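You operate a simulated robot arm through the tools that you are given. There is no shell and no other tool. Be economical: measure what you need, move in short steps, check, and stop when the job is done.

The job below is to be done with a simulated robot arm. You get a single attempt, and the scene is never put back.

TASK
Take the sample carton from the gauging bench top and leave it on the front right nest of the plate board. Then take the yellow pin gauge and put it on the intake bench top. Then fetch the gold rivet and set it in the red tote on the gauging bench top. Then take the black rivet and put it in the grey tray on the gauging bench top. Then put the black plates on the gauging bench top away on the coil bench top. Then take the blue brush on the gauging bench top and put it away on the packing bench top. Then pull the right drawer of the gauging bench open. Keep to this order. Set down upright: sample carton.

Only the result counts: the job must be done as asked and must still hold three seconds after the hand-in. Knocking over, shifting, dropping, spilling or breaking anything else fails it.

THE ROBOT
A 7-joint arm with a two-finger parallel gripper on a trunk, on a base that drives. Base frame: it is fixed to the floor where the robot stands at the start and does not move with it; the origin is under the middle of the robot, x ahead of it, y to its left, z up; the surface under the hand at the start is at about z = 80. Readings come in cm, degrees, newtons and seconds.
With the tool pointing down near the work surface it reaches from about 22 to 70 cm from the robot's upright axis, wherever it stands. Its first joint turns from -166.0 to 166.0 degrees. Places, roughly: black plates (9x4x3 cm) [100, 10, 80]; black rivet (2x2x5 cm) [40, -40, 80]; blue brush (10x4x5 cm) [130, -10, 80]; coil bench top [580, 170, 80]; front right nest of the plate board (18x18 cm) [-178, 48, 72]; gold rivet (2x2x5 cm) [40, -40, 80]; grey tray [175, 0, 75]; intake bench top [-40, -470, 80]; packing bench top [-40, 160, 70]; red tote [75, 0, 75]; right drawer of the gauging bench [180, -30, 60]; sample carton [50, 0, 75]; yellow pin gauge [50, -25, 75]. Payload 3.43 kg.
Tool frame: the origin (TCP) lies between the finger pads and is the grasp point; the fingertips stand 3 cm ahead of it; z points along the fingers, y is the line along which they close. Largest opening 9.4 cm; finger width 2.8, thickness 1; the body of the gripper, 5 by 9.6 cm, starts 5.5 cm behind the TCP.
Orientation is that of the tool frame in the base frame, as a unit quaternion [x, y, z, w]. With the fingers straight down and closing along the base's y, the tool's x points along the base's -x, its y along +y and its z along -z.

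THE INTERFACE
- The arm moves only by the tool servo_tool. Its argument "series" is a list of rows, each an object of numbers (a shift or turn left out is 0, a gripper value left out holds the last): "x", "y", "z": the shift along the tool's x, y, z in m; "wx", "wy", "wz": the turn, a rotation vector about the tool's x, y, z in rad; "fingers": the finger opening in m, from 0 to 0.094. In form: [{"x": .., "y": .., "z": .., "wx": .., "wy": .., "wz": .., "fingers": ..}, ...]. A call has 1 to 20 rows; each row shifts and turns the commanded pose from where the row before left it, along the tool's axes as they then stand. Rows are played at 5 a second. More than 5 cm and 8.6 degrees between two rows, or a gripper value outside its range, and nothing of the call is played. A pose out of reach is approached as far as the arm can. The call stops where the force on the tool passes 40 N (or 10 N more than at its start, if that is more) or the arm is blocked; 0.2 s more then pass. The fingers move at their own pace (about 10.8 cm/s each) and stop on an object; they squeeze with about 44 N. The grip force told is the motor's: it shows also when the fingers shut on nothing. Time passes only in rows, and 0.2 s behind the last, so rows that do not move let the fingers close. The reply holds the time, the measured pose of the TCP, the force on the tool along the base axes, the opening and the grip force, in the units named above and with some noise, with the torque about the TCP (base axes, N m) and any sound that the robot's microphone picked up, and new pictures: "pictures" is both (left out), scene, wrist or none.
- Cameras (640 x 400 px; columns grow to the right, rows downward): "scene" is now at [40.89, 4.55, 123.41]; the picture's right is [-0.00, -0.71, -0.70], its down [-0.36, -0.65, 0.67] and it looks along [-0.93, 0.25, -0.26] (base axes); focal length 214 px, centre (320, 200). "wrist" rides on the gripper at [7.6, 1.4, -10.2] in the tool frame; the picture's right is [-0.18, 0.98, 0.00], its down [-0.75, -0.14, -0.64] and it looks along [-0.63, -0.12, 0.77] (tool axes); focal length 243 px, centre (320, 200). There is no depth. A picture from a camera that has moved, and an enlarged one, comes with that camera's place and axes in the base frame and with its lens.
- move_column(by): slides the trunk up (or, below 0, down) by that many cm; the arm and the scene camera ride with it, the base frame stays. It gives what a move gives, with no picture.
- steer(legs): drives the robot by 1 to 6 legs, each [ahead, left, turn to the left] in cm, cm and degrees, along the robot's own axes; the way and the turn of a leg run together, so that a leg with both is an arc; at most 150 cm and 180 degrees a leg. The arm and the cameras ride along, it lands a little off, and it stops where it bumps. It gives what a move gives, and a new picture of the scene camera.
- head_to(pan, tilt): turns the head with the scene camera to pan (to the left, within 80 degrees either way) and tilt (down, from -29 to 69), counted from straight ahead of the robot. It gives what a move gives, and a new picture of the scene camera.
- close_up(camera, box): a new picture of the part [left, top, right, bottom] of that camera's present view, enlarged. The clock stands still meanwhile.
- hand_in(): hands the job in; it is judged then, once.

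Work in short steps. Places have to be worked out from the pictures, the camera data and where the tool is seen: move nearer, look again, correct. Check each grasp and each placing, and mend what went wrong. You have 196 turns and 260 pictures in all, those below and enlarged ones among them. Open the gripper and draw the arm clear of the work before you hand the job in, unless the task says otherwise; then end with one line.

The tools are called after "Request:" by a JSON object that holds its "op" and its "data". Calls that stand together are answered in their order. servo_tool: Moves the arm, as the interface text tells. Its arguments: {"type":"object","properties":{"series":{"type":"array","items":{"type":"object","properties":{"x":{"type":"number"},"y":{"type":"number"},"z":{"type":"number"},"wx":{"type":"number"},"wy":{"type":"number"},"wz":{"type":"number"},"fingers":{"type":"number"}}}},"pictures":{"type":"string","enum":["both","scene","wrist","none"]}},"required":["series"]} The other tools are called the same way: move_column (by) slides the trunk up or down; steer (legs) drives the base; head_to (pan, tilt) turns the head that bears the scene camera; close_up (camera, box) takes an enlarged picture of a part of a camera's view; hand_in () hands the job in.

At the start:

```text
time_s: 0.0
position: [39.87, 0.55, 114.35]
ee_rot: [0.0, 1.0, 0.0, 0.0]
force: [1.1, 0.8, -0.3]
torque: [-0.05, 0.0, -0.01]
grip_width: 9.41
gripper_force: 0.1
trunk travel left (down, up): [-27.5, 31.5]
robot x, y, heading: [0.29, -0.2, 0.0]
head pan, tilt: [44.5, 68.8]
```

scene: 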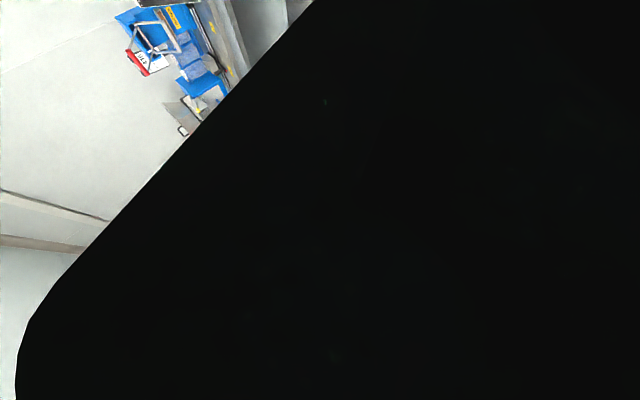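
wrist: 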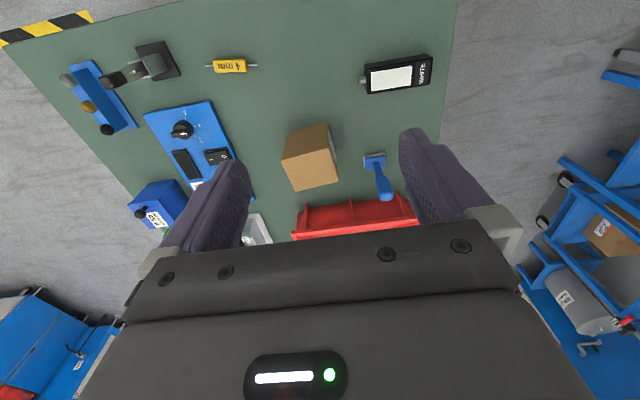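

The wrist view shows the bench with carton, pin gauge, rivet holder and totes. I turn the head to get a useful view of the scene.

Request:
{"op": "head_to", "data": {"pan": 0, "tilt": 45}}

Request:
{"op": "close_up", "data": {"camera": "wrist", "box": [0, 0, 480, 260]}}

```text
time_s: 1.1
position: [39.92, 0.68, 114.51]
ee_rot: [0.0, 1.0, 0.0, 0.001]
force: [-0.6, -0.4, -0.4]
torque: [0.02, 0.01, 0.01]
grip_width: 9.41
gripper_force: 0.0
trunk travel left (down, up): [-27.5, 31.5]
robot x, y, heading: [0.26, -0.04, -0.2]
head pan, tilt: [0.0, 45.0]
camera scene: at [43.78, 0.64, 119.27], right [0.0, -1.0, 0.0], down [-0.71, 0.0, 0.71], along [-0.71, 0.0, -0.71], focal length 214 px, centre (320, 200)
```

scene: 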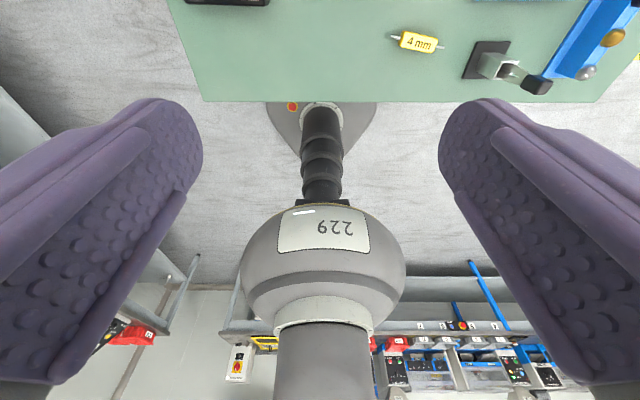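

```text
1.33 times, centred on (240, 130) of wrist
camera zoom: at [32.37, 2.01, 124.66], right [0.18, 0.98, 0.0], down [0.75, -0.14, 0.64], along [0.63, -0.12, -0.77], focal length 324 px, centre (427, 293)
```

zoom: 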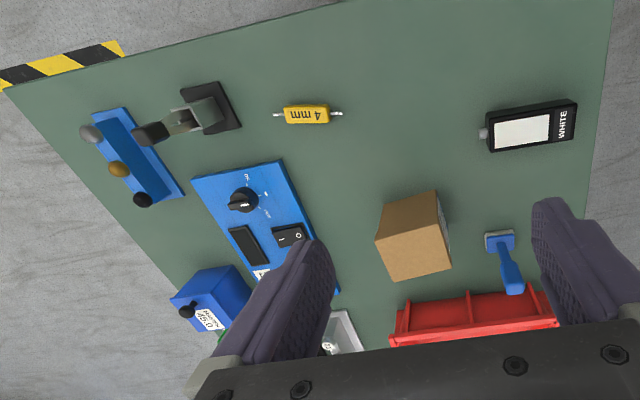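

The scene camera looks steeply back past the hand. I try the lowest tilt for a forward view.

Request:
{"op": "head_to", "data": {"pan": 0, "tilt": -29}}

```text
time_s: 2.6
position: [39.9, 0.53, 114.42]
ee_rot: [0.0, 1.0, 0.0, 0.0]
force: [-0.8, -0.7, 0.0]
torque: [0.02, -0.02, 0.0]
grip_width: 9.39
gripper_force: 0.1
trunk travel left (down, up): [-27.5, 31.5]
robot x, y, heading: [-0.24, 0.01, -0.1]
head pan, tilt: [0.0, -28.6]
camera scene: at [54.88, 0.63, 120.69], right [0.0, -1.0, 0.0], down [-0.88, 0.0, -0.48], along [0.48, 0.0, -0.88], focal length 214 px, centre (320, 200)
```

scene: 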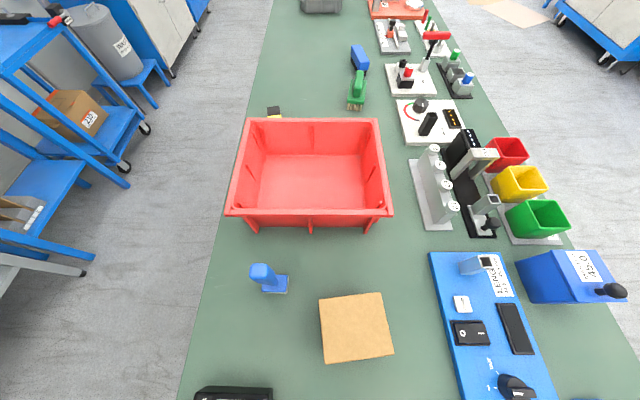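

Good forward view. I zoom on the far part of the bench to identify plates, brush, tray.

Request:
{"op": "close_up", "data": {"camera": "scene", "box": [230, 0, 500, 169]}}

Request:
{"op": "close_up", "data": {"camera": "scene", "box": [180, 200, 500, 400]}}

```text
2.37 times, centred on (365, 84) of scene
camera zoom: at [54.88, 0.63, 120.69], right [0.0, -1.0, 0.0], down [-0.88, 0.0, -0.48], along [0.48, 0.0, -0.88], focal length 508 px, centre (214, 473)
```

zoom: 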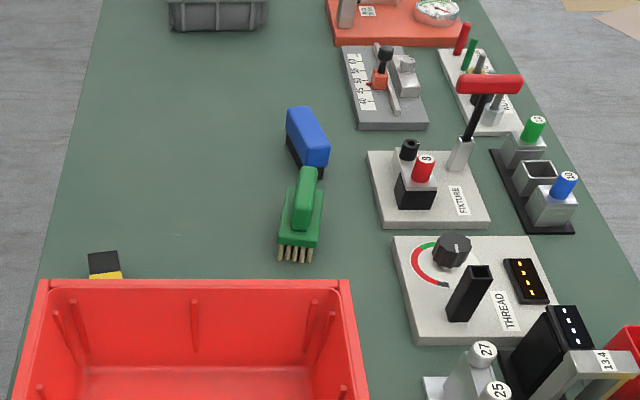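

```text
2.00 times, centred on (340, 300) of scene
camera zoom: at [54.88, 0.63, 120.69], right [0.0, -1.0, 0.0], down [-0.88, 0.0, -0.48], along [0.48, 0.0, -0.88], focal length 429 px, centre (280, 0)
```

zoom: 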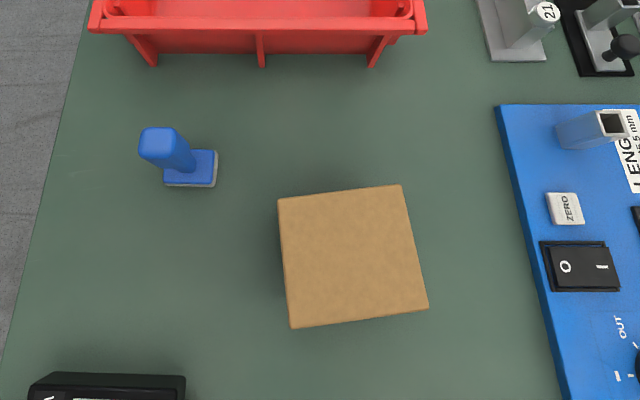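

Carton triangulated at about (54.0, -3.5), top z≈91, 6.6×7.9 cm, yaw ≈6.5°. I move above it and check with the wrist camera.

Request:
{"op": "servo_tool", "data": {"series": [{"x": -0.047, "y": -0.014, "z": 0.0}, {"x": -0.047, "y": -0.014, "z": 0.0}, {"x": -0.047, "y": -0.0125, "z": 0.0}, {"z": 0.048}, {"z": 0.048}, {"z": 0.048}, {"wz": -0.113}, {}]}}

```text
time_s: 4.4
position: [53.87, -3.71, 99.84]
ee_rot: [-0.056, 0.998, 0.0, 0.0]
force: [-0.1, 0.5, -0.9]
torque: [0.0, -0.06, 0.02]
grip_width: 9.42
gripper_force: 0.0
trunk travel left (down, up): [-27.5, 31.5]
robot x, y, heading: [-0.34, -0.13, 0.0]
head pan, tilt: [0.0, -28.6]
camera scene: at [68.83, -1.8, 106.15], right [0.11, -0.99, 0.0], down [-0.87, -0.1, -0.48], along [0.48, 0.05, -0.88], focal length 214 px, centre (320, 200)
camera wrist: at [46.3, -3.01, 110.12], right [0.07, 1.0, 0.0], down [0.76, -0.05, 0.64], along [0.64, -0.05, -0.77], focal length 243 px, centre (320, 200)
```

scene: 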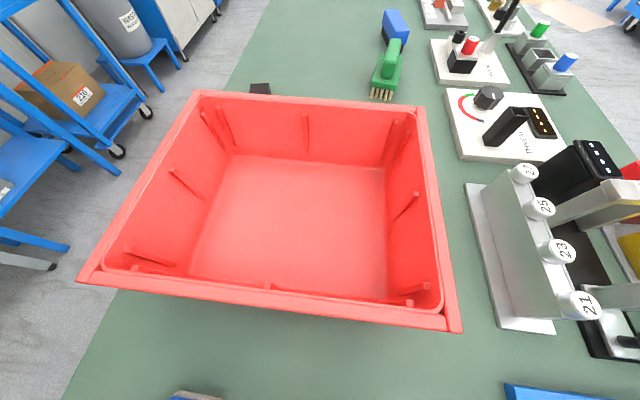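
wrist: 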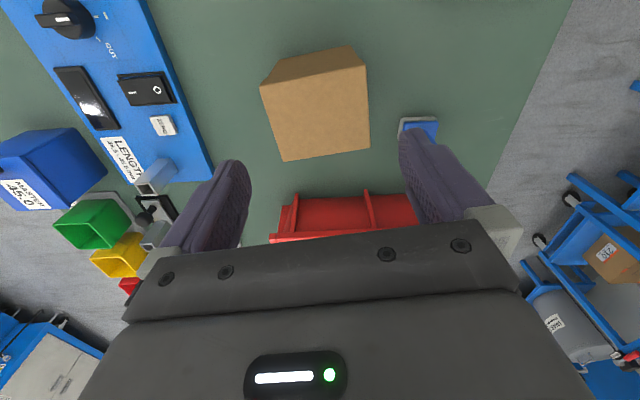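

The wrist view confirms carton centre ≈(53.9,-3.7), straight below the hand and aligned. I descend to z≈87.4 and close.

Request:
{"op": "servo_tool", "data": {"series": [{"z": 0.04}, {"z": 0.04}, {"z": 0.03}, {"z": 0.014}, {}, {"fingers": 0.0}, {}, {}, {}, {}]}}

```text
time_s: 6.6
position: [54.11, -3.36, 87.75]
ee_rot: [-0.056, 0.998, 0.0, -0.001]
force: [0.4, 0.0, -0.1]
torque: [-0.01, -0.02, -0.01]
grip_width: 8.6
gripper_force: 43.6
trunk travel left (down, up): [-27.5, 31.5]
robot x, y, heading: [-0.19, 0.44, 0.1]
head pan, tilt: [0.0, -28.6]
camera scene: at [69.02, -1.64, 93.89], right [0.11, -0.99, 0.0], down [-0.87, -0.1, -0.48], along [0.48, 0.05, -0.88], focal length 214 px, centre (320, 200)
camera wrist: at [46.49, -2.82, 97.87], right [0.07, 1.0, 0.0], down [0.77, -0.06, 0.64], along [0.64, -0.05, -0.77], focal length 243 px, centre (320, 200)
```

scene: 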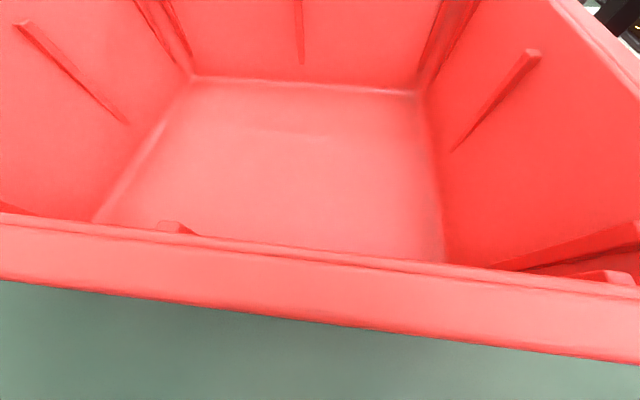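
wrist: 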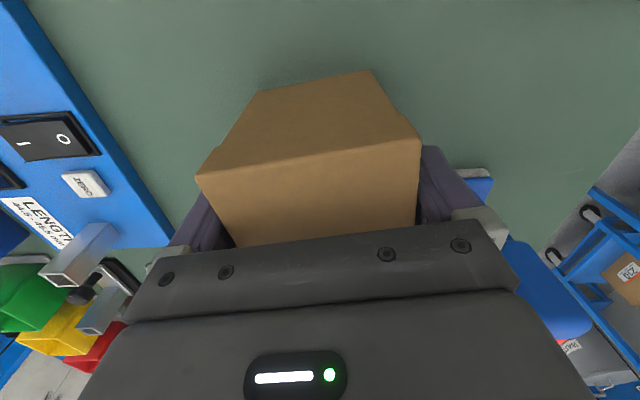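

Gripped at 8.6 cm. I lift straight up and look.

Request:
{"op": "servo_tool", "data": {"series": [{"z": -0.02}, {"z": -0.04}, {"z": -0.05}, {"z": -0.05}, {"z": -0.05}, {"z": -0.05}, {}]}}

Request:
{"op": "head_to", "data": {"pan": 80, "tilt": -29}}

```text
time_s: 8.2
position: [54.2, -3.39, 113.7]
ee_rot: [-0.057, 0.998, 0.0, 0.0]
force: [0.0, 1.2, 0.6]
torque: [0.02, 0.02, 0.0]
grip_width: 0.01
gripper_force: 32.9
trunk travel left (down, up): [-27.5, 31.5]
robot x, y, heading: [-0.03, -0.17, 0.2]
head pan, tilt: [0.0, -28.6]
camera scene: at [69.17, -1.62, 120.04], right [0.11, -0.99, 0.0], down [-0.87, -0.1, -0.48], along [0.48, 0.05, -0.88], focal length 214 px, centre (320, 200)
camera wrist: at [46.64, -2.8, 124.01], right [0.07, 1.0, 0.0], down [0.77, -0.06, 0.64], along [0.64, -0.05, -0.77], focal length 243 px, centre (320, 200)
```

scene: 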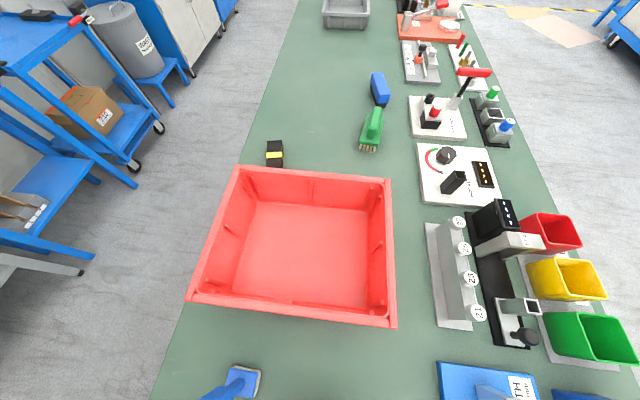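
wrist: 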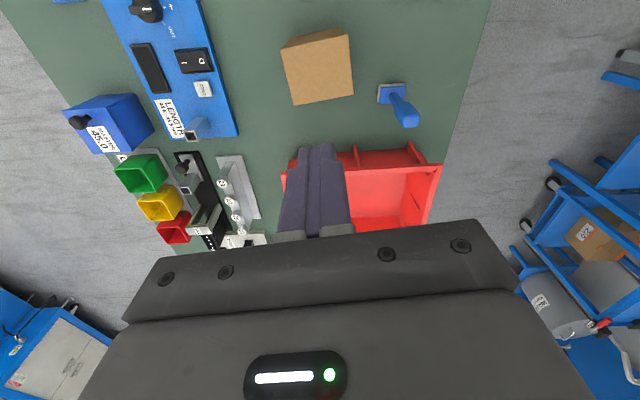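

```text
time_s: 9.7
position: [54.19, -3.41, 113.72]
ee_rot: [-0.057, 0.998, 0.0, 0.0]
force: [0.6, -0.2, -0.3]
torque: [-0.01, 0.03, -0.06]
grip_width: 0.0
gripper_force: 33.2
trunk travel left (down, up): [-27.5, 31.5]
robot x, y, heading: [0.11, 0.04, -0.1]
head pan, tilt: [80.0, -28.6]
camera scene: at [68.42, 4.94, 125.53], right [0.02, -0.17, -0.98], down [-0.93, 0.37, -0.08], along [0.38, 0.91, -0.15], focal length 214 px, centre (320, 200)
```

scene: 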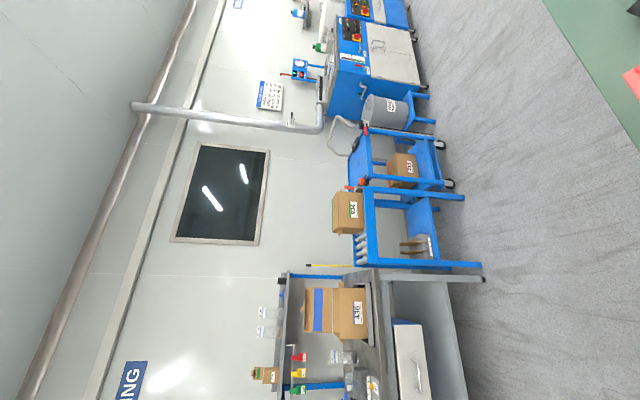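

The carton slipped out and stayed standing on the bench. I zoom in to re-measure it before regrasping.

Request:
{"op": "close_up", "data": {"camera": "wrist", "box": [240, 0, 432, 120]}}

```text
3.33 times, centred on (336, 60) of wrist
camera zoom: at [46.63, -2.8, 123.97], right [0.07, 1.0, 0.0], down [0.76, -0.06, 0.64], along [0.64, -0.05, -0.77], focal length 809 px, centre (267, 667)
```

zoom: 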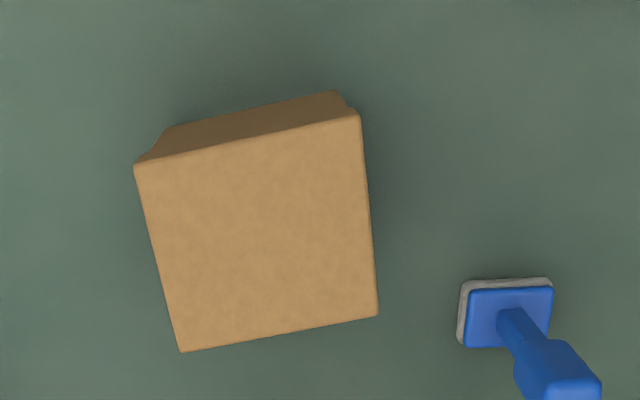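

The carton is unmoved (centre ≈(53.9,-3.5), yaw 6°). I go down again, slightly deeper, grip, and lift slowly to watch for slip.

Request:
{"op": "servo_tool", "data": {"series": [{"x": 0.001, "fingers": 0.094}, {"z": 0.045}, {"z": 0.045}, {"z": 0.045}, {"z": 0.045}, {"z": 0.045}, {"z": 0.03}, {"z": 0.017}, {}, {"fingers": 0.0}, {}, {}, {}, {}, {}]}}

Request:
{"op": "servo_tool", "data": {"series": [{"z": -0.003}, {"z": -0.004}, {"z": -0.004}, {"z": -0.004}, {}], "pictures": "wrist"}}

```text
time_s: 12.9
position: [53.82, -3.59, 86.46]
ee_rot: [-0.057, 0.998, 0.0, -0.001]
force: [0.0, 0.5, 0.6]
torque: [-0.05, -0.1, 0.03]
grip_width: 8.64
gripper_force: 44.1
trunk travel left (down, up): [-27.5, 31.5]
robot x, y, heading: [0.16, -0.05, -0.0]
head pan, tilt: [80.0, -28.6]
camera scene: at [68.08, 4.69, 98.27], right [0.02, -0.17, -0.98], down [-0.93, 0.37, -0.08], along [0.38, 0.91, -0.15], focal length 214 px, centre (320, 200)
camera wrist: at [46.29, -3.04, 96.71], right [0.07, 1.0, 0.0], down [0.77, -0.06, 0.64], along [0.64, -0.05, -0.77], focal length 243 px, centre (320, 200)
```

scene: 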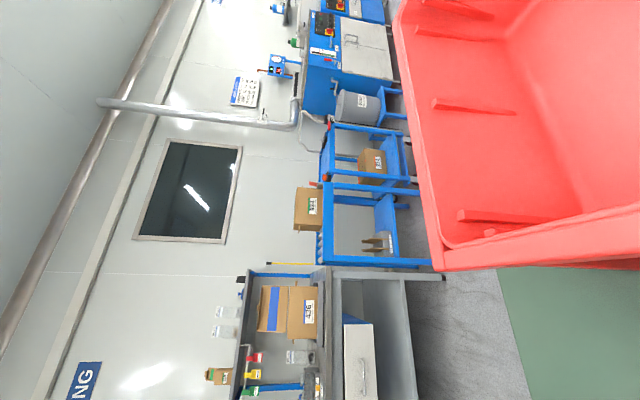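
wrist: 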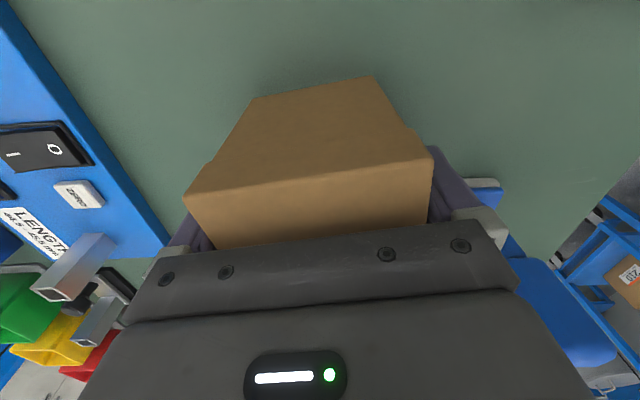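

```text
time_s: 14.1
position: [53.93, -3.5, 87.92]
ee_rot: [-0.057, 0.998, 0.0, 0.001]
force: [-0.2, 0.2, -4.3]
torque: [0.0, 0.0, -0.01]
grip_width: 8.59
gripper_force: 44.1
trunk travel left (down, up): [-27.5, 31.5]
robot x, y, heading: [0.01, 0.32, 0.1]
head pan, tilt: [80.0, -28.6]
camera wrist: at [46.29, -2.96, 98.21], right [0.07, 1.0, 0.0], down [0.77, -0.06, 0.64], along [0.64, -0.05, -0.77], focal length 243 px, centre (320, 200)
```

wrist: 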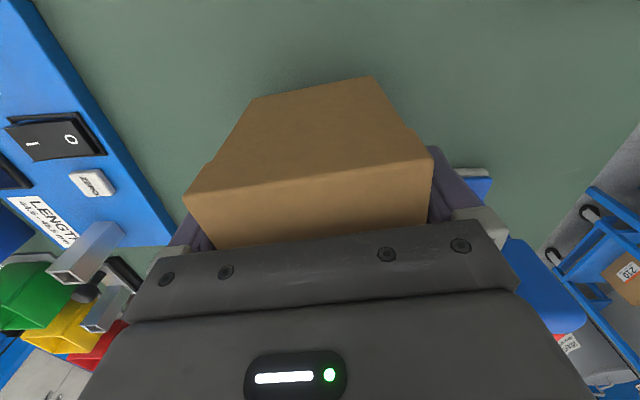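

Now it is lifted (force −4.3 N, image unchanged relative to the hand). I continue lifting gently.

Request:
{"op": "servo_tool", "data": {"series": [{"z": -0.006}, {"z": -0.01}, {"z": -0.012}, {"z": -0.015}, {"z": -0.015}, {"z": -0.015}, {"z": -0.015}, {"z": -0.015}, {"z": -0.015}, {"z": -0.015}, {"z": -0.015}, {"z": -0.012}, {"z": -0.006}, {}], "pictures": "wrist"}}

Request:
{"op": "head_to", "data": {"pan": 80, "tilt": 20}}

```text
time_s: 17.1
position: [53.94, -3.54, 104.42]
ee_rot: [-0.056, 0.998, 0.0, -0.001]
force: [-0.1, -0.4, -4.4]
torque: [0.03, -0.01, 0.0]
grip_width: 8.61
gripper_force: 44.7
trunk travel left (down, up): [-27.5, 31.5]
robot x, y, heading: [0.14, -0.02, -0.1]
head pan, tilt: [80.0, -28.6]
camera wrist: at [46.32, -2.9, 114.68], right [0.07, 1.0, 0.0], down [0.77, -0.06, 0.64], along [0.64, -0.05, -0.77], focal length 243 px, centre (320, 200)
```

wrist: 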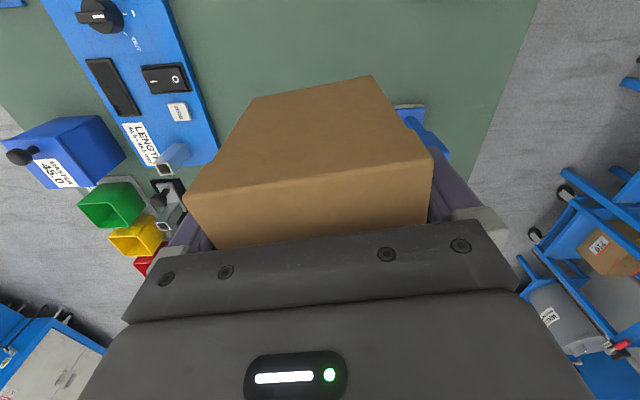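

```text
time_s: 18.3
position: [53.95, -3.47, 104.46]
ee_rot: [-0.057, 0.998, 0.0, -0.001]
force: [0.9, 0.6, -4.3]
torque: [-0.02, 0.02, 0.0]
grip_width: 8.61
gripper_force: 44.2
trunk travel left (down, up): [-27.5, 31.5]
robot x, y, heading: [-0.52, 0.23, 0.0]
head pan, tilt: [80.0, 20.0]
camera scene: at [60.63, 6.58, 115.77], right [0.02, -0.17, -0.98], down [-0.9, -0.44, 0.06], along [-0.44, 0.88, -0.16], focal length 214 px, centre (320, 200)
```

scene: 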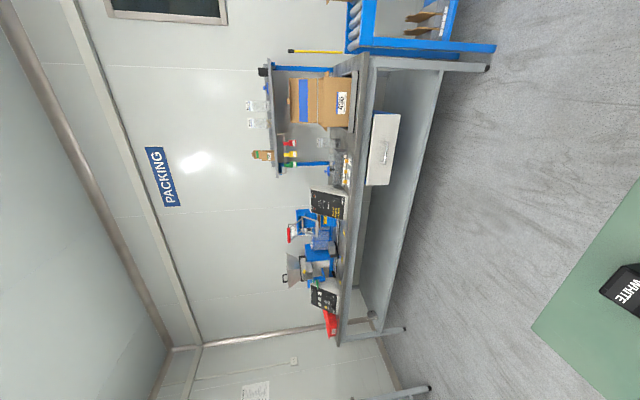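

Carton is firmly held (4.3 N). The packing bench lies to the left with free floor. I back off, turn round, and look ahead with the scene camera.

Request:
{"op": "head_to", "data": {"pan": 0, "tilt": -29}}

Request:
{"op": "steer", "data": {"legs": [[-40, 0, 0], [0, 0, 90], [0, 0, 90]]}}

```text
time_s: 19.8
position: [53.95, -3.55, 104.31]
ee_rot: [-0.056, 0.998, 0.0, 0.0]
force: [0.1, -0.7, -4.6]
torque: [0.01, 0.0, 0.0]
grip_width: 8.62
gripper_force: 43.7
trunk travel left (down, up): [-27.5, 31.5]
robot x, y, heading: [0.12, 0.11, -0.0]
head pan, tilt: [0.0, -28.6]
camera scene: at [68.84, -1.72, 110.69], right [0.11, -0.99, 0.0], down [-0.87, -0.1, -0.48], along [0.48, 0.05, -0.88], focal length 214 px, centre (320, 200)
```

scene: 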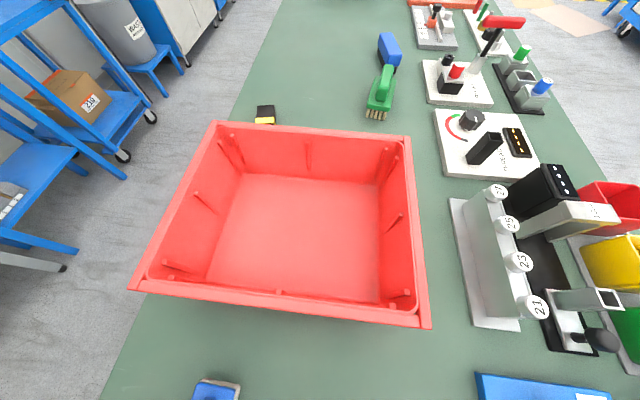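

```text
time_s: 29.8
position: [-93.4, 5.9, 104.36]
ee_rot: [0.999, 0.033, -0.001, 0.0]
force: [-0.7, 1.0, -4.8]
torque: [-0.03, 0.02, 0.0]
grip_width: 8.63
gripper_force: 44.1
trunk travel left (down, up): [-27.5, 31.5]
robot x, y, heading: [-39.67, -0.41, 177.0]
head pan, tilt: [0.0, -28.6]
camera scene: at [-108.35, 5.08, 110.69], right [-0.06, 1.0, 0.0], down [0.88, 0.06, -0.48], along [-0.48, -0.03, -0.88], focal length 214 px, centre (320, 200)
```

scene: 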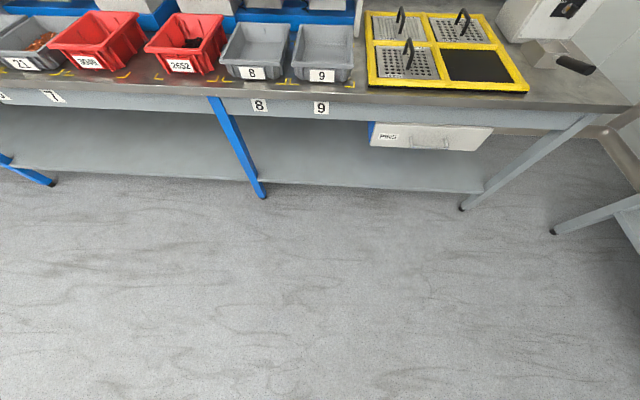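

The plate board is ahead; the empty dark front right nest is at about (-180, 50). I square up and drive to about 56 cm in front of it.

Request:
{"op": "steer", "data": {"legs": [[0, 0, 3], [40, -45, 0], [35, 0, 0]]}}

```text
time_s: 35.5
position: [-168.45, 48.11, 104.31]
ee_rot: [0.998, 0.059, 0.001, 0.0]
force: [-0.2, 0.2, -4.8]
torque: [0.01, -0.01, 0.0]
grip_width: 8.6
gripper_force: 43.8
trunk travel left (down, up): [-27.5, 31.5]
robot x, y, heading: [-113.83, 44.83, -179.7]
head pan, tilt: [0.0, -28.6]
camera scene: at [-183.31, 46.5, 110.64], right [-0.12, 0.99, 0.0], down [0.87, 0.1, -0.48], along [-0.48, -0.06, -0.88], focal length 214 px, centre (320, 200)
```

scene: 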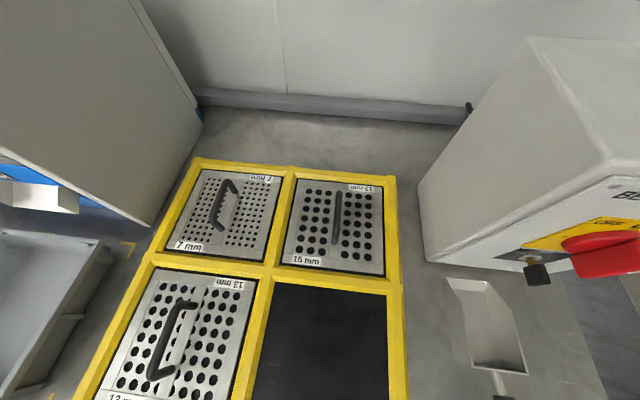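

Nest spans about x −188…−170, y 38.7…56.4 (centre ≈(−179, 47.6)). I drive 8 cm closer and look with the wrist camera.

Request:
{"op": "steer", "data": {"legs": [[8, 0, 0]]}}

Request:
{"op": "servo_tool", "data": {"series": [{"x": -0.012, "z": 0.02}, {"x": -0.012, "z": 0.02}, {}]}}

```text
time_s: 36.5
position: [-176.37, 48.12, 104.42]
ee_rot: [0.998, 0.058, 0.001, 0.001]
force: [-2.0, 0.2, -4.5]
torque: [-0.03, -0.02, 0.0]
grip_width: 8.6
gripper_force: 44.1
trunk travel left (down, up): [-27.5, 31.5]
robot x, y, heading: [-122.45, 44.55, -179.6]
head pan, tilt: [0.0, -28.6]
camera scene: at [-191.27, 46.44, 110.59], right [-0.12, 0.99, 0.0], down [0.87, 0.1, -0.48], along [-0.47, -0.06, -0.88], focal length 214 px, centre (320, 200)
```

scene: 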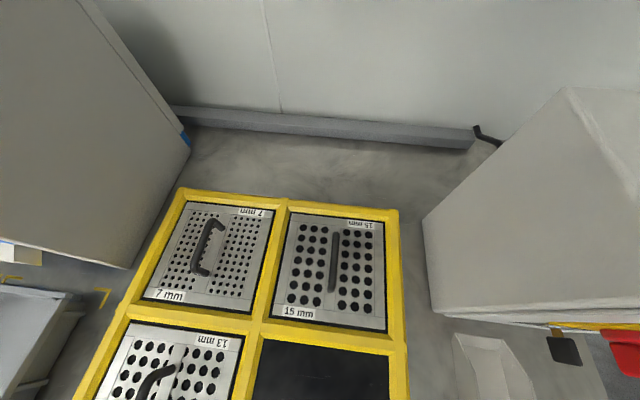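

```text
time_s: 37.3
position: [-178.7, 47.88, 100.58]
ee_rot: [0.998, 0.059, 0.0, 0.0]
force: [-0.5, 0.8, -3.8]
torque: [-0.03, 0.01, 0.0]
grip_width: 8.62
gripper_force: 44.8
trunk travel left (down, up): [-27.5, 31.5]
robot x, y, heading: [-122.16, 45.0, -179.9]
head pan, tilt: [0.0, -28.6]
camera scene: at [-193.61, 46.21, 106.84], right [-0.12, 0.99, 0.0], down [0.87, 0.1, -0.48], along [-0.48, -0.06, -0.88], focal length 214 px, centre (320, 200)
camera wrist: at [-170.86, 47.4, 110.82], right [-0.07, -1.0, 0.0], down [-0.77, 0.05, 0.64], along [-0.64, 0.04, -0.77], focal length 243 px, centre (320, 200)
```

scene: 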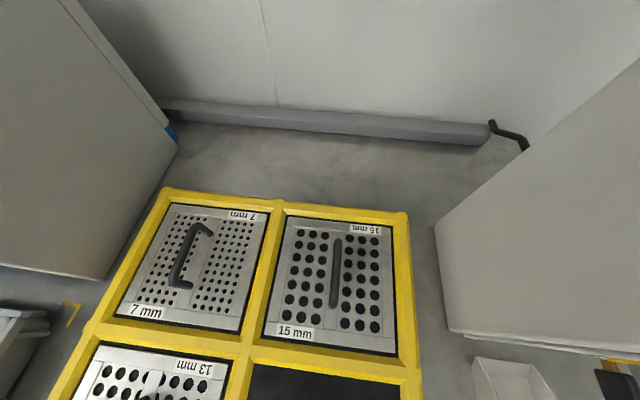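
wrist: 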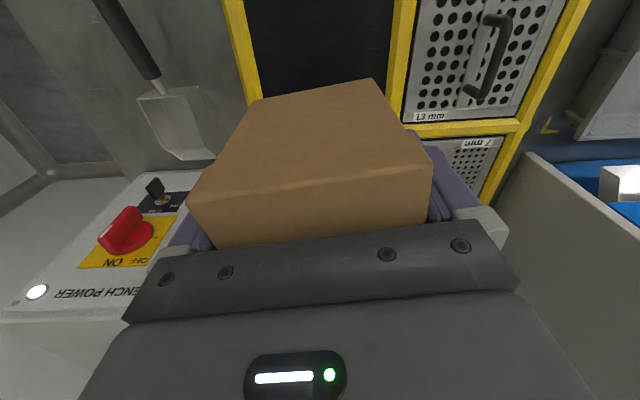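

Nest lines up laterally with the hand. I lower in measured steps toward the nest floor, watching the force.

Request:
{"op": "servo_tool", "data": {"series": [{"z": 0.02}, {"z": 0.025}, {"z": 0.025}, {"z": 0.025}, {"z": 0.025}, {"z": 0.025}, {"z": 0.025}, {"z": 0.015}, {}]}}

```text
time_s: 39.3
position: [-178.74, 47.74, 81.77]
ee_rot: [0.998, 0.059, 0.0, -0.001]
force: [0.3, 1.2, -5.2]
torque: [0.0, 0.01, 0.05]
grip_width: 8.61
gripper_force: 43.9
trunk travel left (down, up): [-27.5, 31.5]
robot x, y, heading: [-122.61, 44.98, -179.7]
head pan, tilt: [0.0, -28.6]
camera scene: at [-193.58, 46.19, 88.14], right [-0.12, 0.99, 0.0], down [0.87, 0.1, -0.48], along [-0.48, -0.06, -0.88], focal length 214 px, centre (320, 200)
camera wrist: at [-170.84, 47.37, 92.12], right [-0.07, -1.0, 0.0], down [-0.77, 0.05, 0.64], along [-0.64, 0.04, -0.77], focal length 243 px, centre (320, 200)
```

scene: 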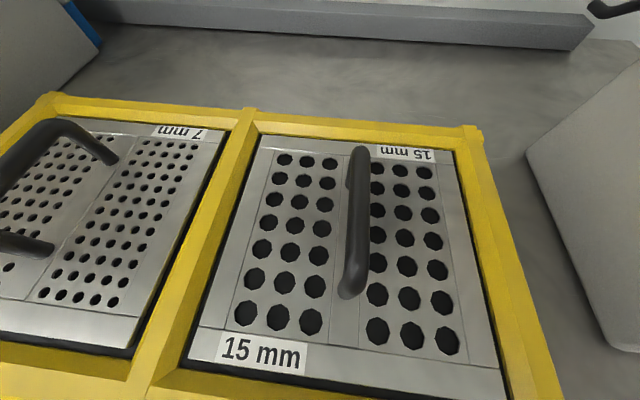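
wrist: 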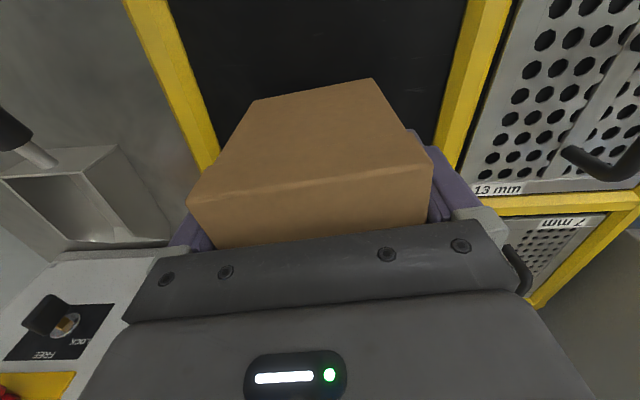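

Still free-hanging. I lower in small steps until the force changes.

Request:
{"op": "servo_tool", "data": {"series": [{"z": 0.005}, {"z": 0.005}, {"z": 0.005}, {"z": 0.004}, {}], "pictures": "none"}}

Request:
{"op": "servo_tool", "data": {"series": [{"z": 0.003}, {"z": 0.003}, {}], "pictures": "none"}}

```text
time_s: 40.5
position: [-178.74, 47.99, 80.08]
ee_rot: [0.998, 0.059, 0.002, 0.0]
force: [-0.6, -0.8, -4.2]
torque: [-0.02, 0.03, -0.01]
grip_width: 8.61
gripper_force: 43.8
trunk travel left (down, up): [-27.5, 31.5]
robot x, y, heading: [-122.41, 44.8, -179.4]
head pan, tilt: [0.0, -28.6]
```

```text
time_s: 41.3
position: [-178.55, 48.0, 79.45]
ee_rot: [0.998, 0.059, 0.001, 0.0]
force: [-0.2, -0.1, -1.1]
torque: [-0.14, 0.09, -0.01]
grip_width: 8.63
gripper_force: 44.0
trunk travel left (down, up): [-27.5, 31.5]
robot x, y, heading: [-122.28, 45.07, -179.6]
head pan, tilt: [0.0, -28.6]
```

Contact at TCP z≈79.5 (weight transferred). I press 1 mm, open, and rise.

Request:
{"op": "servo_tool", "data": {"series": [{"z": 0.001}, {}, {"fingers": 0.094}, {}, {}, {"z": -0.02}, {"z": -0.04}, {"z": -0.05}, {"z": -0.05}, {"z": -0.05}, {}], "pictures": "wrist"}}

```text
time_s: 43.7
position: [-178.71, 48.08, 100.3]
ee_rot: [0.998, 0.059, 0.001, 0.0]
force: [0.5, -0.4, -0.2]
torque: [0.01, 0.0, 0.01]
grip_width: 9.37
gripper_force: 0.1
trunk travel left (down, up): [-27.5, 31.5]
robot x, y, heading: [-121.97, 44.76, -179.7]
head pan, tilt: [0.0, -28.6]
camera wrist: at [-170.84, 47.48, 110.51], right [-0.07, -1.0, 0.0], down [-0.77, 0.05, 0.64], along [-0.64, 0.04, -0.77], focal length 243 px, centre (320, 200)
```

wrist: 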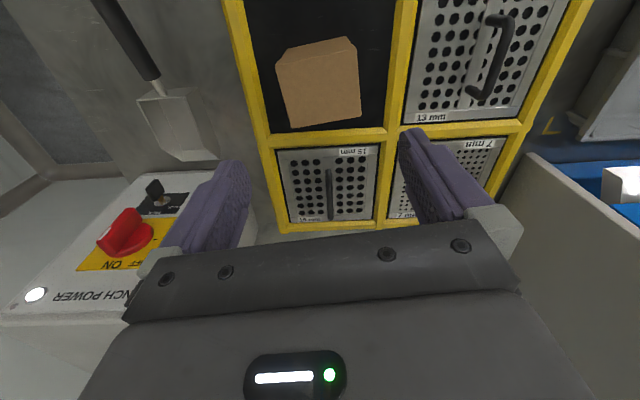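

Carton stands upright in the nest. Now back to the gauging bench for the pin gauge, estimated at (38, −13.5) lying along y.

Request:
{"op": "steer", "data": {"legs": [[-60, 45, 0], [0, 0, -90], [0, 0, -90], [50, 0, 0]]}}

```text
time_s: 58.0
position: [43.32, -4.46, 100.15]
ee_rot: [-0.049, 0.999, 0.0, 0.0]
force: [0.1, 0.1, -0.4]
torque: [0.02, 0.01, 0.02]
grip_width: 9.4
gripper_force: 0.1
trunk travel left (down, up): [-27.5, 31.5]
robot x, y, heading: [-13.27, -0.4, -1.2]
head pan, tilt: [0.0, -28.6]
camera scene: at [58.31, -2.96, 106.48], right [0.1, -1.0, 0.0], down [-0.87, -0.08, -0.48], along [0.48, 0.05, -0.88], focal length 214 px, centre (320, 200)
```

scene: 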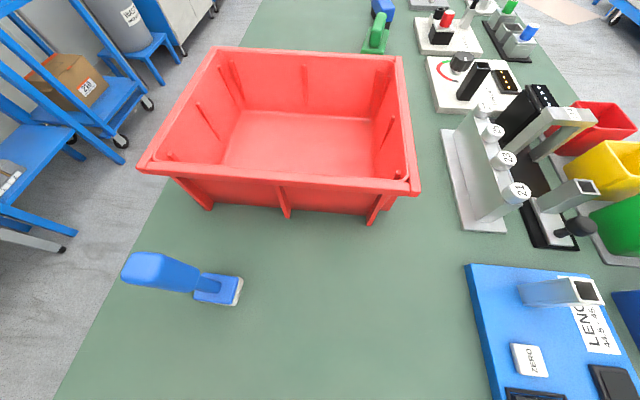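

I move the hand over the pin gauge and rotate it so the fingers close across it.

Request:
{"op": "servo_tool", "data": {"series": [{"x": 0.03, "y": -0.042}, {"x": 0.03, "y": -0.042}, {"wz": -0.146}, {"wz": -0.146}, {"wz": -0.146}, {"wz": -0.146}, {"wz": -0.146}, {"wz": -0.146}, {"wz": -0.146}, {"wz": -0.146}, {"wz": -0.146}, {}], "pictures": "wrist"}}

```text
refused: row 1 steps farther than a row can; nothing moved
```

Request:
{"op": "servo_tool", "data": {"series": [{"x": 0.02, "y": -0.028}, {"x": 0.02, "y": -0.028}, {"x": 0.02, "y": -0.028}, {"wz": -0.146}, {"wz": -0.146}, {"wz": -0.146}, {"wz": -0.146}, {"wz": -0.146}, {"wz": -0.146}, {"wz": -0.146}, {"wz": -0.146}, {"wz": -0.146}, {}], "pictures": "wrist"}}

```text
time_s: 60.8
position: [38.11, -13.35, 100.29]
ee_rot: [-0.648, 0.761, 0.0, -0.001]
force: [-0.9, -0.1, 0.1]
torque: [0.01, 0.0, 0.01]
grip_width: 9.38
gripper_force: 0.0
trunk travel left (down, up): [-27.5, 31.5]
robot x, y, heading: [-13.02, -0.08, -0.9]
head pan, tilt: [0.0, -28.6]
camera wrist: at [35.64, -20.7, 110.49], right [-0.94, 0.34, 0.0], down [0.26, 0.72, 0.64], along [0.22, 0.6, -0.77], focal length 243 px, centre (320, 200)
```

wrist: 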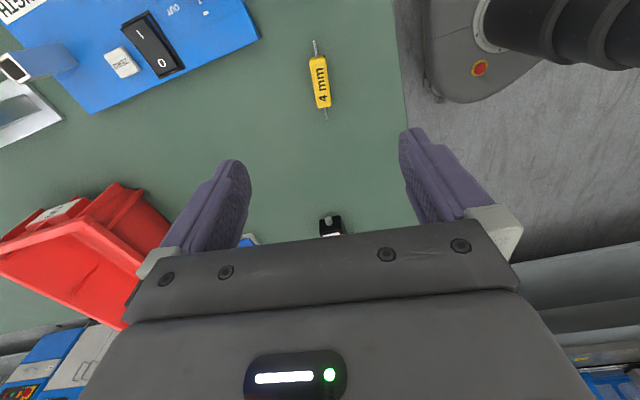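

Pin gauge lies at ≈(38.2, −13.9), aligned across the fingers. I descend to just above the surface, then feel for contact.

Request:
{"op": "servo_tool", "data": {"series": [{"x": 0.005, "fingers": 0.05}, {"z": 0.04}, {"z": 0.04}, {"z": 0.04}, {"z": 0.03}, {"z": 0.013}, {}], "pictures": "wrist"}}

Request:
{"op": "servo_tool", "data": {"series": [{"z": 0.004}, {}], "pictures": "none"}}

```text
time_s: 62.4
position: [38.12, -13.84, 83.98]
ee_rot: [-0.648, 0.762, 0.0, 0.0]
force: [0.2, 0.1, -0.2]
torque: [-0.02, -0.02, 0.01]
grip_width: 5.0
gripper_force: 0.2
trunk travel left (down, up): [-27.5, 31.5]
robot x, y, heading: [-12.97, -0.18, -1.0]
head pan, tilt: [0.0, -28.6]
camera wrist: at [35.65, -21.08, 94.16], right [-0.94, 0.34, 0.0], down [0.26, 0.72, 0.64], along [0.22, 0.6, -0.77], focal length 243 px, centre (320, 200)
```

wrist: 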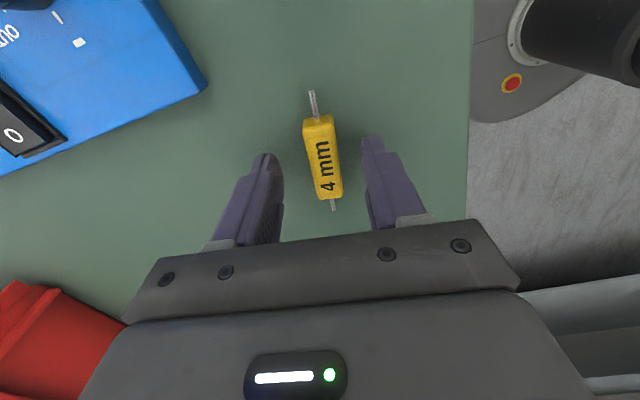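

```text
time_s: 63.0
position: [38.18, -13.8, 83.54]
ee_rot: [-0.648, 0.762, 0.0, 0.0]
force: [-0.1, -0.2, 0.3]
torque: [0.0, -0.05, 0.03]
grip_width: 5.0
gripper_force: 0.1
trunk travel left (down, up): [-27.5, 31.5]
robot x, y, heading: [-12.5, -0.26, -0.9]
head pan, tilt: [0.0, -28.6]
```

The pin gauge sits between the tips. I step down further to find the surface.

Request:
{"op": "servo_tool", "data": {"series": [{"z": 0.003}, {"z": 0.002}, {}], "pictures": "none"}}

Request:
{"op": "servo_tool", "data": {"series": [{"z": 0.003}, {"z": 0.002}, {}], "pictures": "none"}}

```text
time_s: 63.8
position: [38.01, -13.85, 83.11]
ee_rot: [-0.648, 0.761, 0.0, 0.0]
force: [-0.5, -0.6, 1.1]
torque: [0.04, -0.01, 0.0]
grip_width: 5.01
gripper_force: 0.0
trunk travel left (down, up): [-27.5, 31.5]
robot x, y, heading: [-13.17, -0.15, -1.1]
head pan, tilt: [0.0, -28.6]
```

```text
time_s: 64.4
position: [38.17, -13.86, 83.11]
ee_rot: [-0.648, 0.762, -0.002, 0.001]
force: [-4.7, 1.2, 24.8]
torque: [0.25, 0.94, 0.03]
grip_width: 5.31
gripper_force: 1.8
trunk travel left (down, up): [-27.5, 31.5]
robot x, y, heading: [-13.12, 0.16, -0.9]
head pan, tilt: [0.0, -28.6]
stopped in row 2: the force on the tool passed its limit at 46 N (the readings are from after the stop); the commanded pose is now the measured one
```

Surface found at z≈80.1. I raise 4 mm, close on the gauge, and lift gently.

Request:
{"op": "servo_tool", "data": {"series": [{"z": -0.004}, {}, {"fingers": 0.0}, {}, {}, {}, {"z": -0.005}, {"z": -0.01}, {"z": -0.015}, {}], "pictures": "wrist"}}

```text
time_s: 66.6
position: [38.14, -13.89, 86.13]
ee_rot: [-0.649, 0.761, -0.001, 0.002]
force: [0.7, 0.7, -0.3]
torque: [0.0, 0.0, 0.01]
grip_width: 1.67
gripper_force: 44.2
trunk travel left (down, up): [-27.5, 31.5]
robot x, y, heading: [-12.97, -0.21, -0.7]
head pan, tilt: [0.0, -28.6]
camera wrist: at [35.71, -21.16, 96.39], right [-0.94, 0.34, 0.0], down [0.26, 0.72, 0.64], along [0.22, 0.6, -0.77], focal length 243 px, centre (320, 200)
```

wrist: 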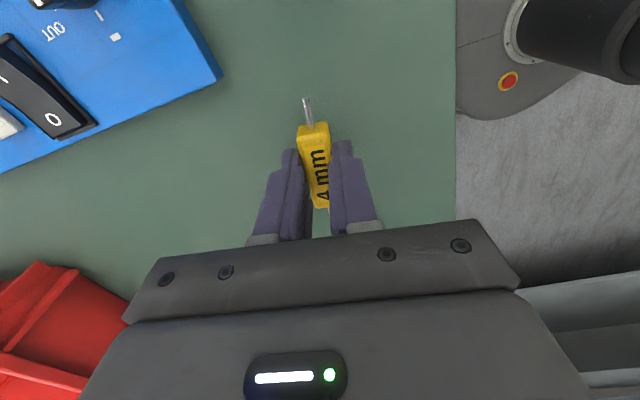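

Gauge held (1.67 cm). I lift high and rotate the hand back so the scene camera looks ahead, then back off and turn right.

Request:
{"op": "servo_tool", "data": {"series": [{"z": -0.03}, {"z": -0.04}, {"z": -0.045}, {"z": -0.045}, {"wz": 0.146, "z": -0.02}, {"wz": 0.146, "z": -0.02}, {"wz": 0.146}, {"wz": 0.146}, {"wz": 0.146}, {"wz": 0.146}, {"wz": 0.146}, {"wz": 0.146}, {"wz": 0.146}, {}], "pictures": "wrist"}}

Request:
{"op": "steer", "data": {"legs": [[-35, 0, 0], [0, 0, -90]]}}

```text
time_s: 69.6
position: [38.18, -13.85, 106.2]
ee_rot: [-0.047, 0.999, -0.001, 0.001]
force: [-0.2, 0.0, -0.1]
torque: [-0.01, 0.01, -0.01]
grip_width: 1.67
gripper_force: 43.9
trunk travel left (down, up): [-27.5, 31.5]
robot x, y, heading: [-12.93, 0.04, -0.7]
head pan, tilt: [0.0, -28.6]
camera wrist: at [30.52, -13.1, 116.41], right [0.09, 1.0, 0.0], down [0.76, -0.07, 0.64], along [0.64, -0.06, -0.76], focal length 243 px, centre (320, 200)
```

wrist: 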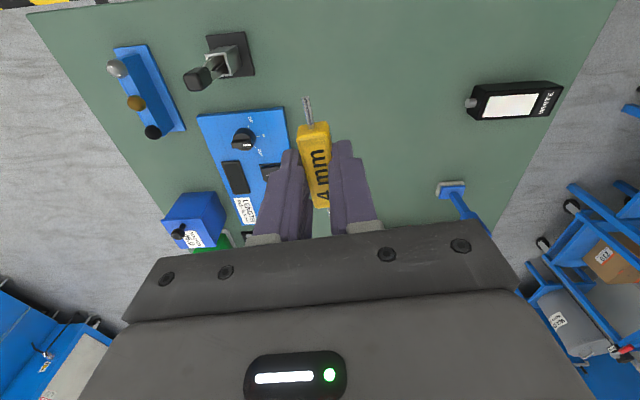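

```text
time_s: 75.7
position: [-62.25, -50.62, 106.17]
ee_rot: [0.674, 0.739, -0.002, 0.001]
force: [0.9, -0.1, -1.2]
torque: [-0.03, 0.02, 0.01]
grip_width: 1.65
gripper_force: 44.2
trunk travel left (down, up): [-27.5, 31.5]
robot x, y, heading: [-48.45, 0.35, -91.2]
head pan, tilt: [0.0, -28.6]
camera scene: at [-60.72, -65.51, 112.52], right [-1.0, -0.09, 0.0], down [-0.08, 0.87, -0.48], along [0.04, -0.48, -0.88], focal length 214 px, centre (320, 200)
```

scene: 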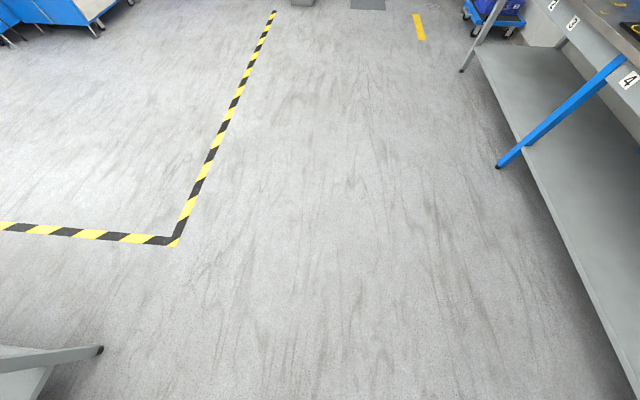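

The way ahead is clear floor. I drive 150 cm forward and look again.

Request:
{"op": "steer", "data": {"legs": [[0, 0, 1.2], [150, 0, 0]]}}

```text
time_s: 83.5
position: [-65.24, -200.49, 106.19]
ee_rot: [0.678, 0.735, -0.002, 0.001]
force: [0.3, 0.8, -0.3]
torque: [0.0, 0.01, -0.01]
grip_width: 1.67
gripper_force: 44.1
trunk travel left (down, up): [-27.5, 31.5]
robot x, y, heading: [-50.86, -149.89, -91.8]
head pan, tilt: [0.0, -28.6]
camera scene: at [-64.05, -215.34, 112.51], right [-1.0, -0.08, 0.0], down [-0.07, 0.87, -0.48], along [0.04, -0.48, -0.88], focal length 214 px, centre (320, 200)
```

scene: 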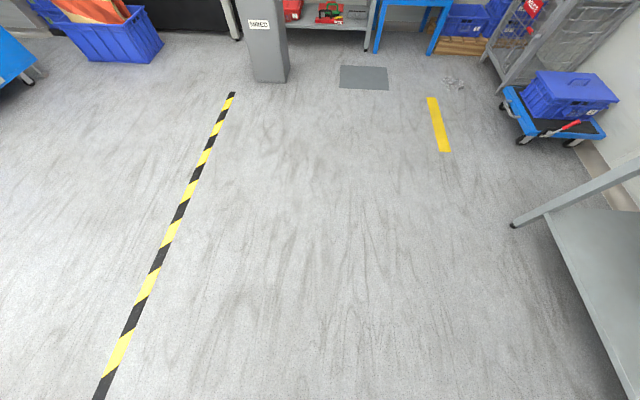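

A pillar stands at about (−5,−390), the intake bench behind it with its front edge near y≈−450. I keep to x≈−65 and advance.

Request:
{"op": "steer", "data": {"legs": [[0, 0, 1.8], [145, -14, 0]]}}

```text
time_s: 91.1
position: [-79.29, -345.96, 106.17]
ee_rot: [0.671, 0.742, -0.002, 0.0]
force: [-0.8, -0.9, -0.1]
torque: [0.03, -0.01, 0.02]
grip_width: 1.66
gripper_force: 43.5
trunk travel left (down, up): [-27.5, 31.5]
robot x, y, heading: [-65.68, -295.09, -90.6]
head pan, tilt: [0.0, -28.6]
camera scene: at [-77.88, -360.89, 112.5], right [-1.0, -0.1, 0.0], down [-0.09, 0.87, -0.48], along [0.05, -0.48, -0.88], focal length 214 px, centre (320, 200)
```

scene: 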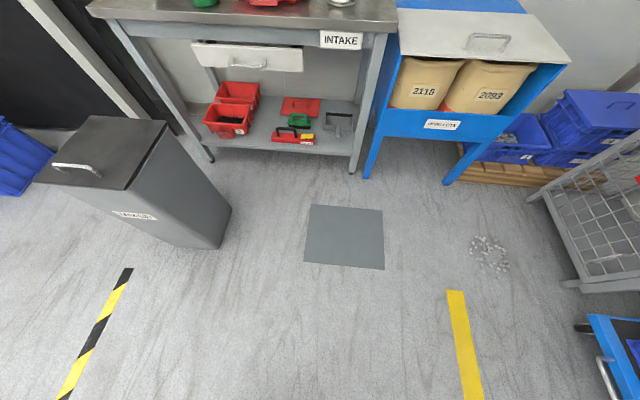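

Bin's near side is at x≈−21, bench spans x −92…6 with front edge y≈−440. I go 70 cm further and look at the bench top.

Request:
{"op": "steer", "data": {"legs": [[70, 0, 0.6]]}}

```text
time_s: 94.9
position: [-78.46, -415.05, 106.11]
ee_rot: [0.663, 0.749, -0.002, 0.001]
force: [-0.1, -0.3, -0.6]
torque: [0.0, -0.01, 0.02]
grip_width: 1.65
gripper_force: 44.1
trunk travel left (down, up): [-27.5, 31.5]
robot x, y, heading: [-66.31, -363.25, -89.4]
head pan, tilt: [0.0, -28.6]
camera scene: at [-76.67, -429.9, 112.49], right [-0.99, -0.12, 0.0], down [-0.11, 0.87, -0.48], along [0.06, -0.48, -0.88], focal length 214 px, centre (320, 200)
```

scene: 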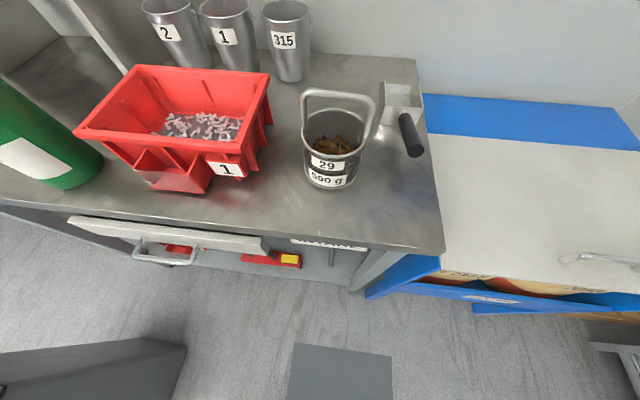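

Free spot beside the bucket at about (−87.5, −447). I shift right first, then go ahead so the hand ends near it.

Request:
{"op": "steer", "data": {"legs": [[0, -9, 0], [31, 0, 0]]}}

Request:
{"op": "servo_tool", "data": {"series": [{}], "pictures": "wrist"}}

```text
time_s: 97.7
position: [-87.07, -446.02, 106.19]
ee_rot: [0.663, 0.748, -0.002, 0.001]
force: [-0.5, -0.2, -0.1]
torque: [0.02, 0.03, -0.04]
grip_width: 1.68
gripper_force: 44.1
trunk travel left (down, up): [-27.5, 31.5]
robot x, y, heading: [-74.49, -394.46, -89.5]
head pan, tilt: [0.0, -28.6]
camera scene: at [-85.25, -460.83, 112.59], right [-0.99, -0.12, 0.0], down [-0.11, 0.87, -0.48], along [0.06, -0.48, -0.88], focal length 214 px, centre (320, 200)
```

scene: 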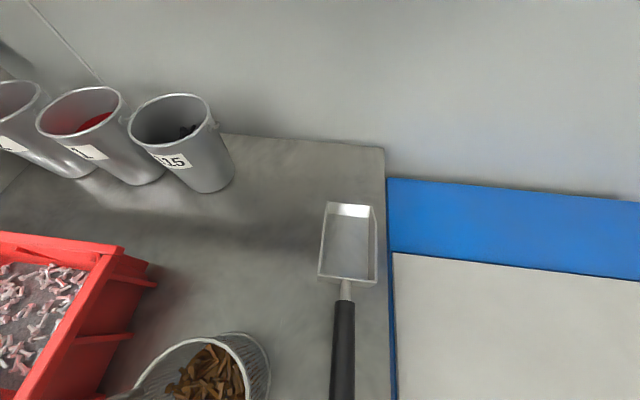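

```text
time_s: 98.1
position: [-87.11, -446.07, 106.22]
ee_rot: [0.663, 0.748, -0.001, 0.001]
force: [-0.5, 0.3, -0.3]
torque: [0.0, 0.01, 0.03]
grip_width: 1.65
gripper_force: 44.3
trunk travel left (down, up): [-27.5, 31.5]
robot x, y, heading: [-75.11, -394.71, -89.6]
head pan, tilt: [0.0, -28.6]
camera wrist: at [-86.54, -438.19, 116.47], right [1.0, -0.06, 0.0], down [-0.05, -0.76, 0.64], along [-0.04, -0.64, -0.76], focal length 243 px, centre (320, 200)
```

wrist: 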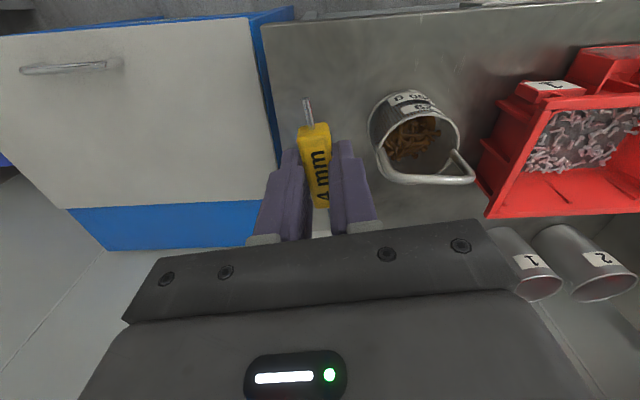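

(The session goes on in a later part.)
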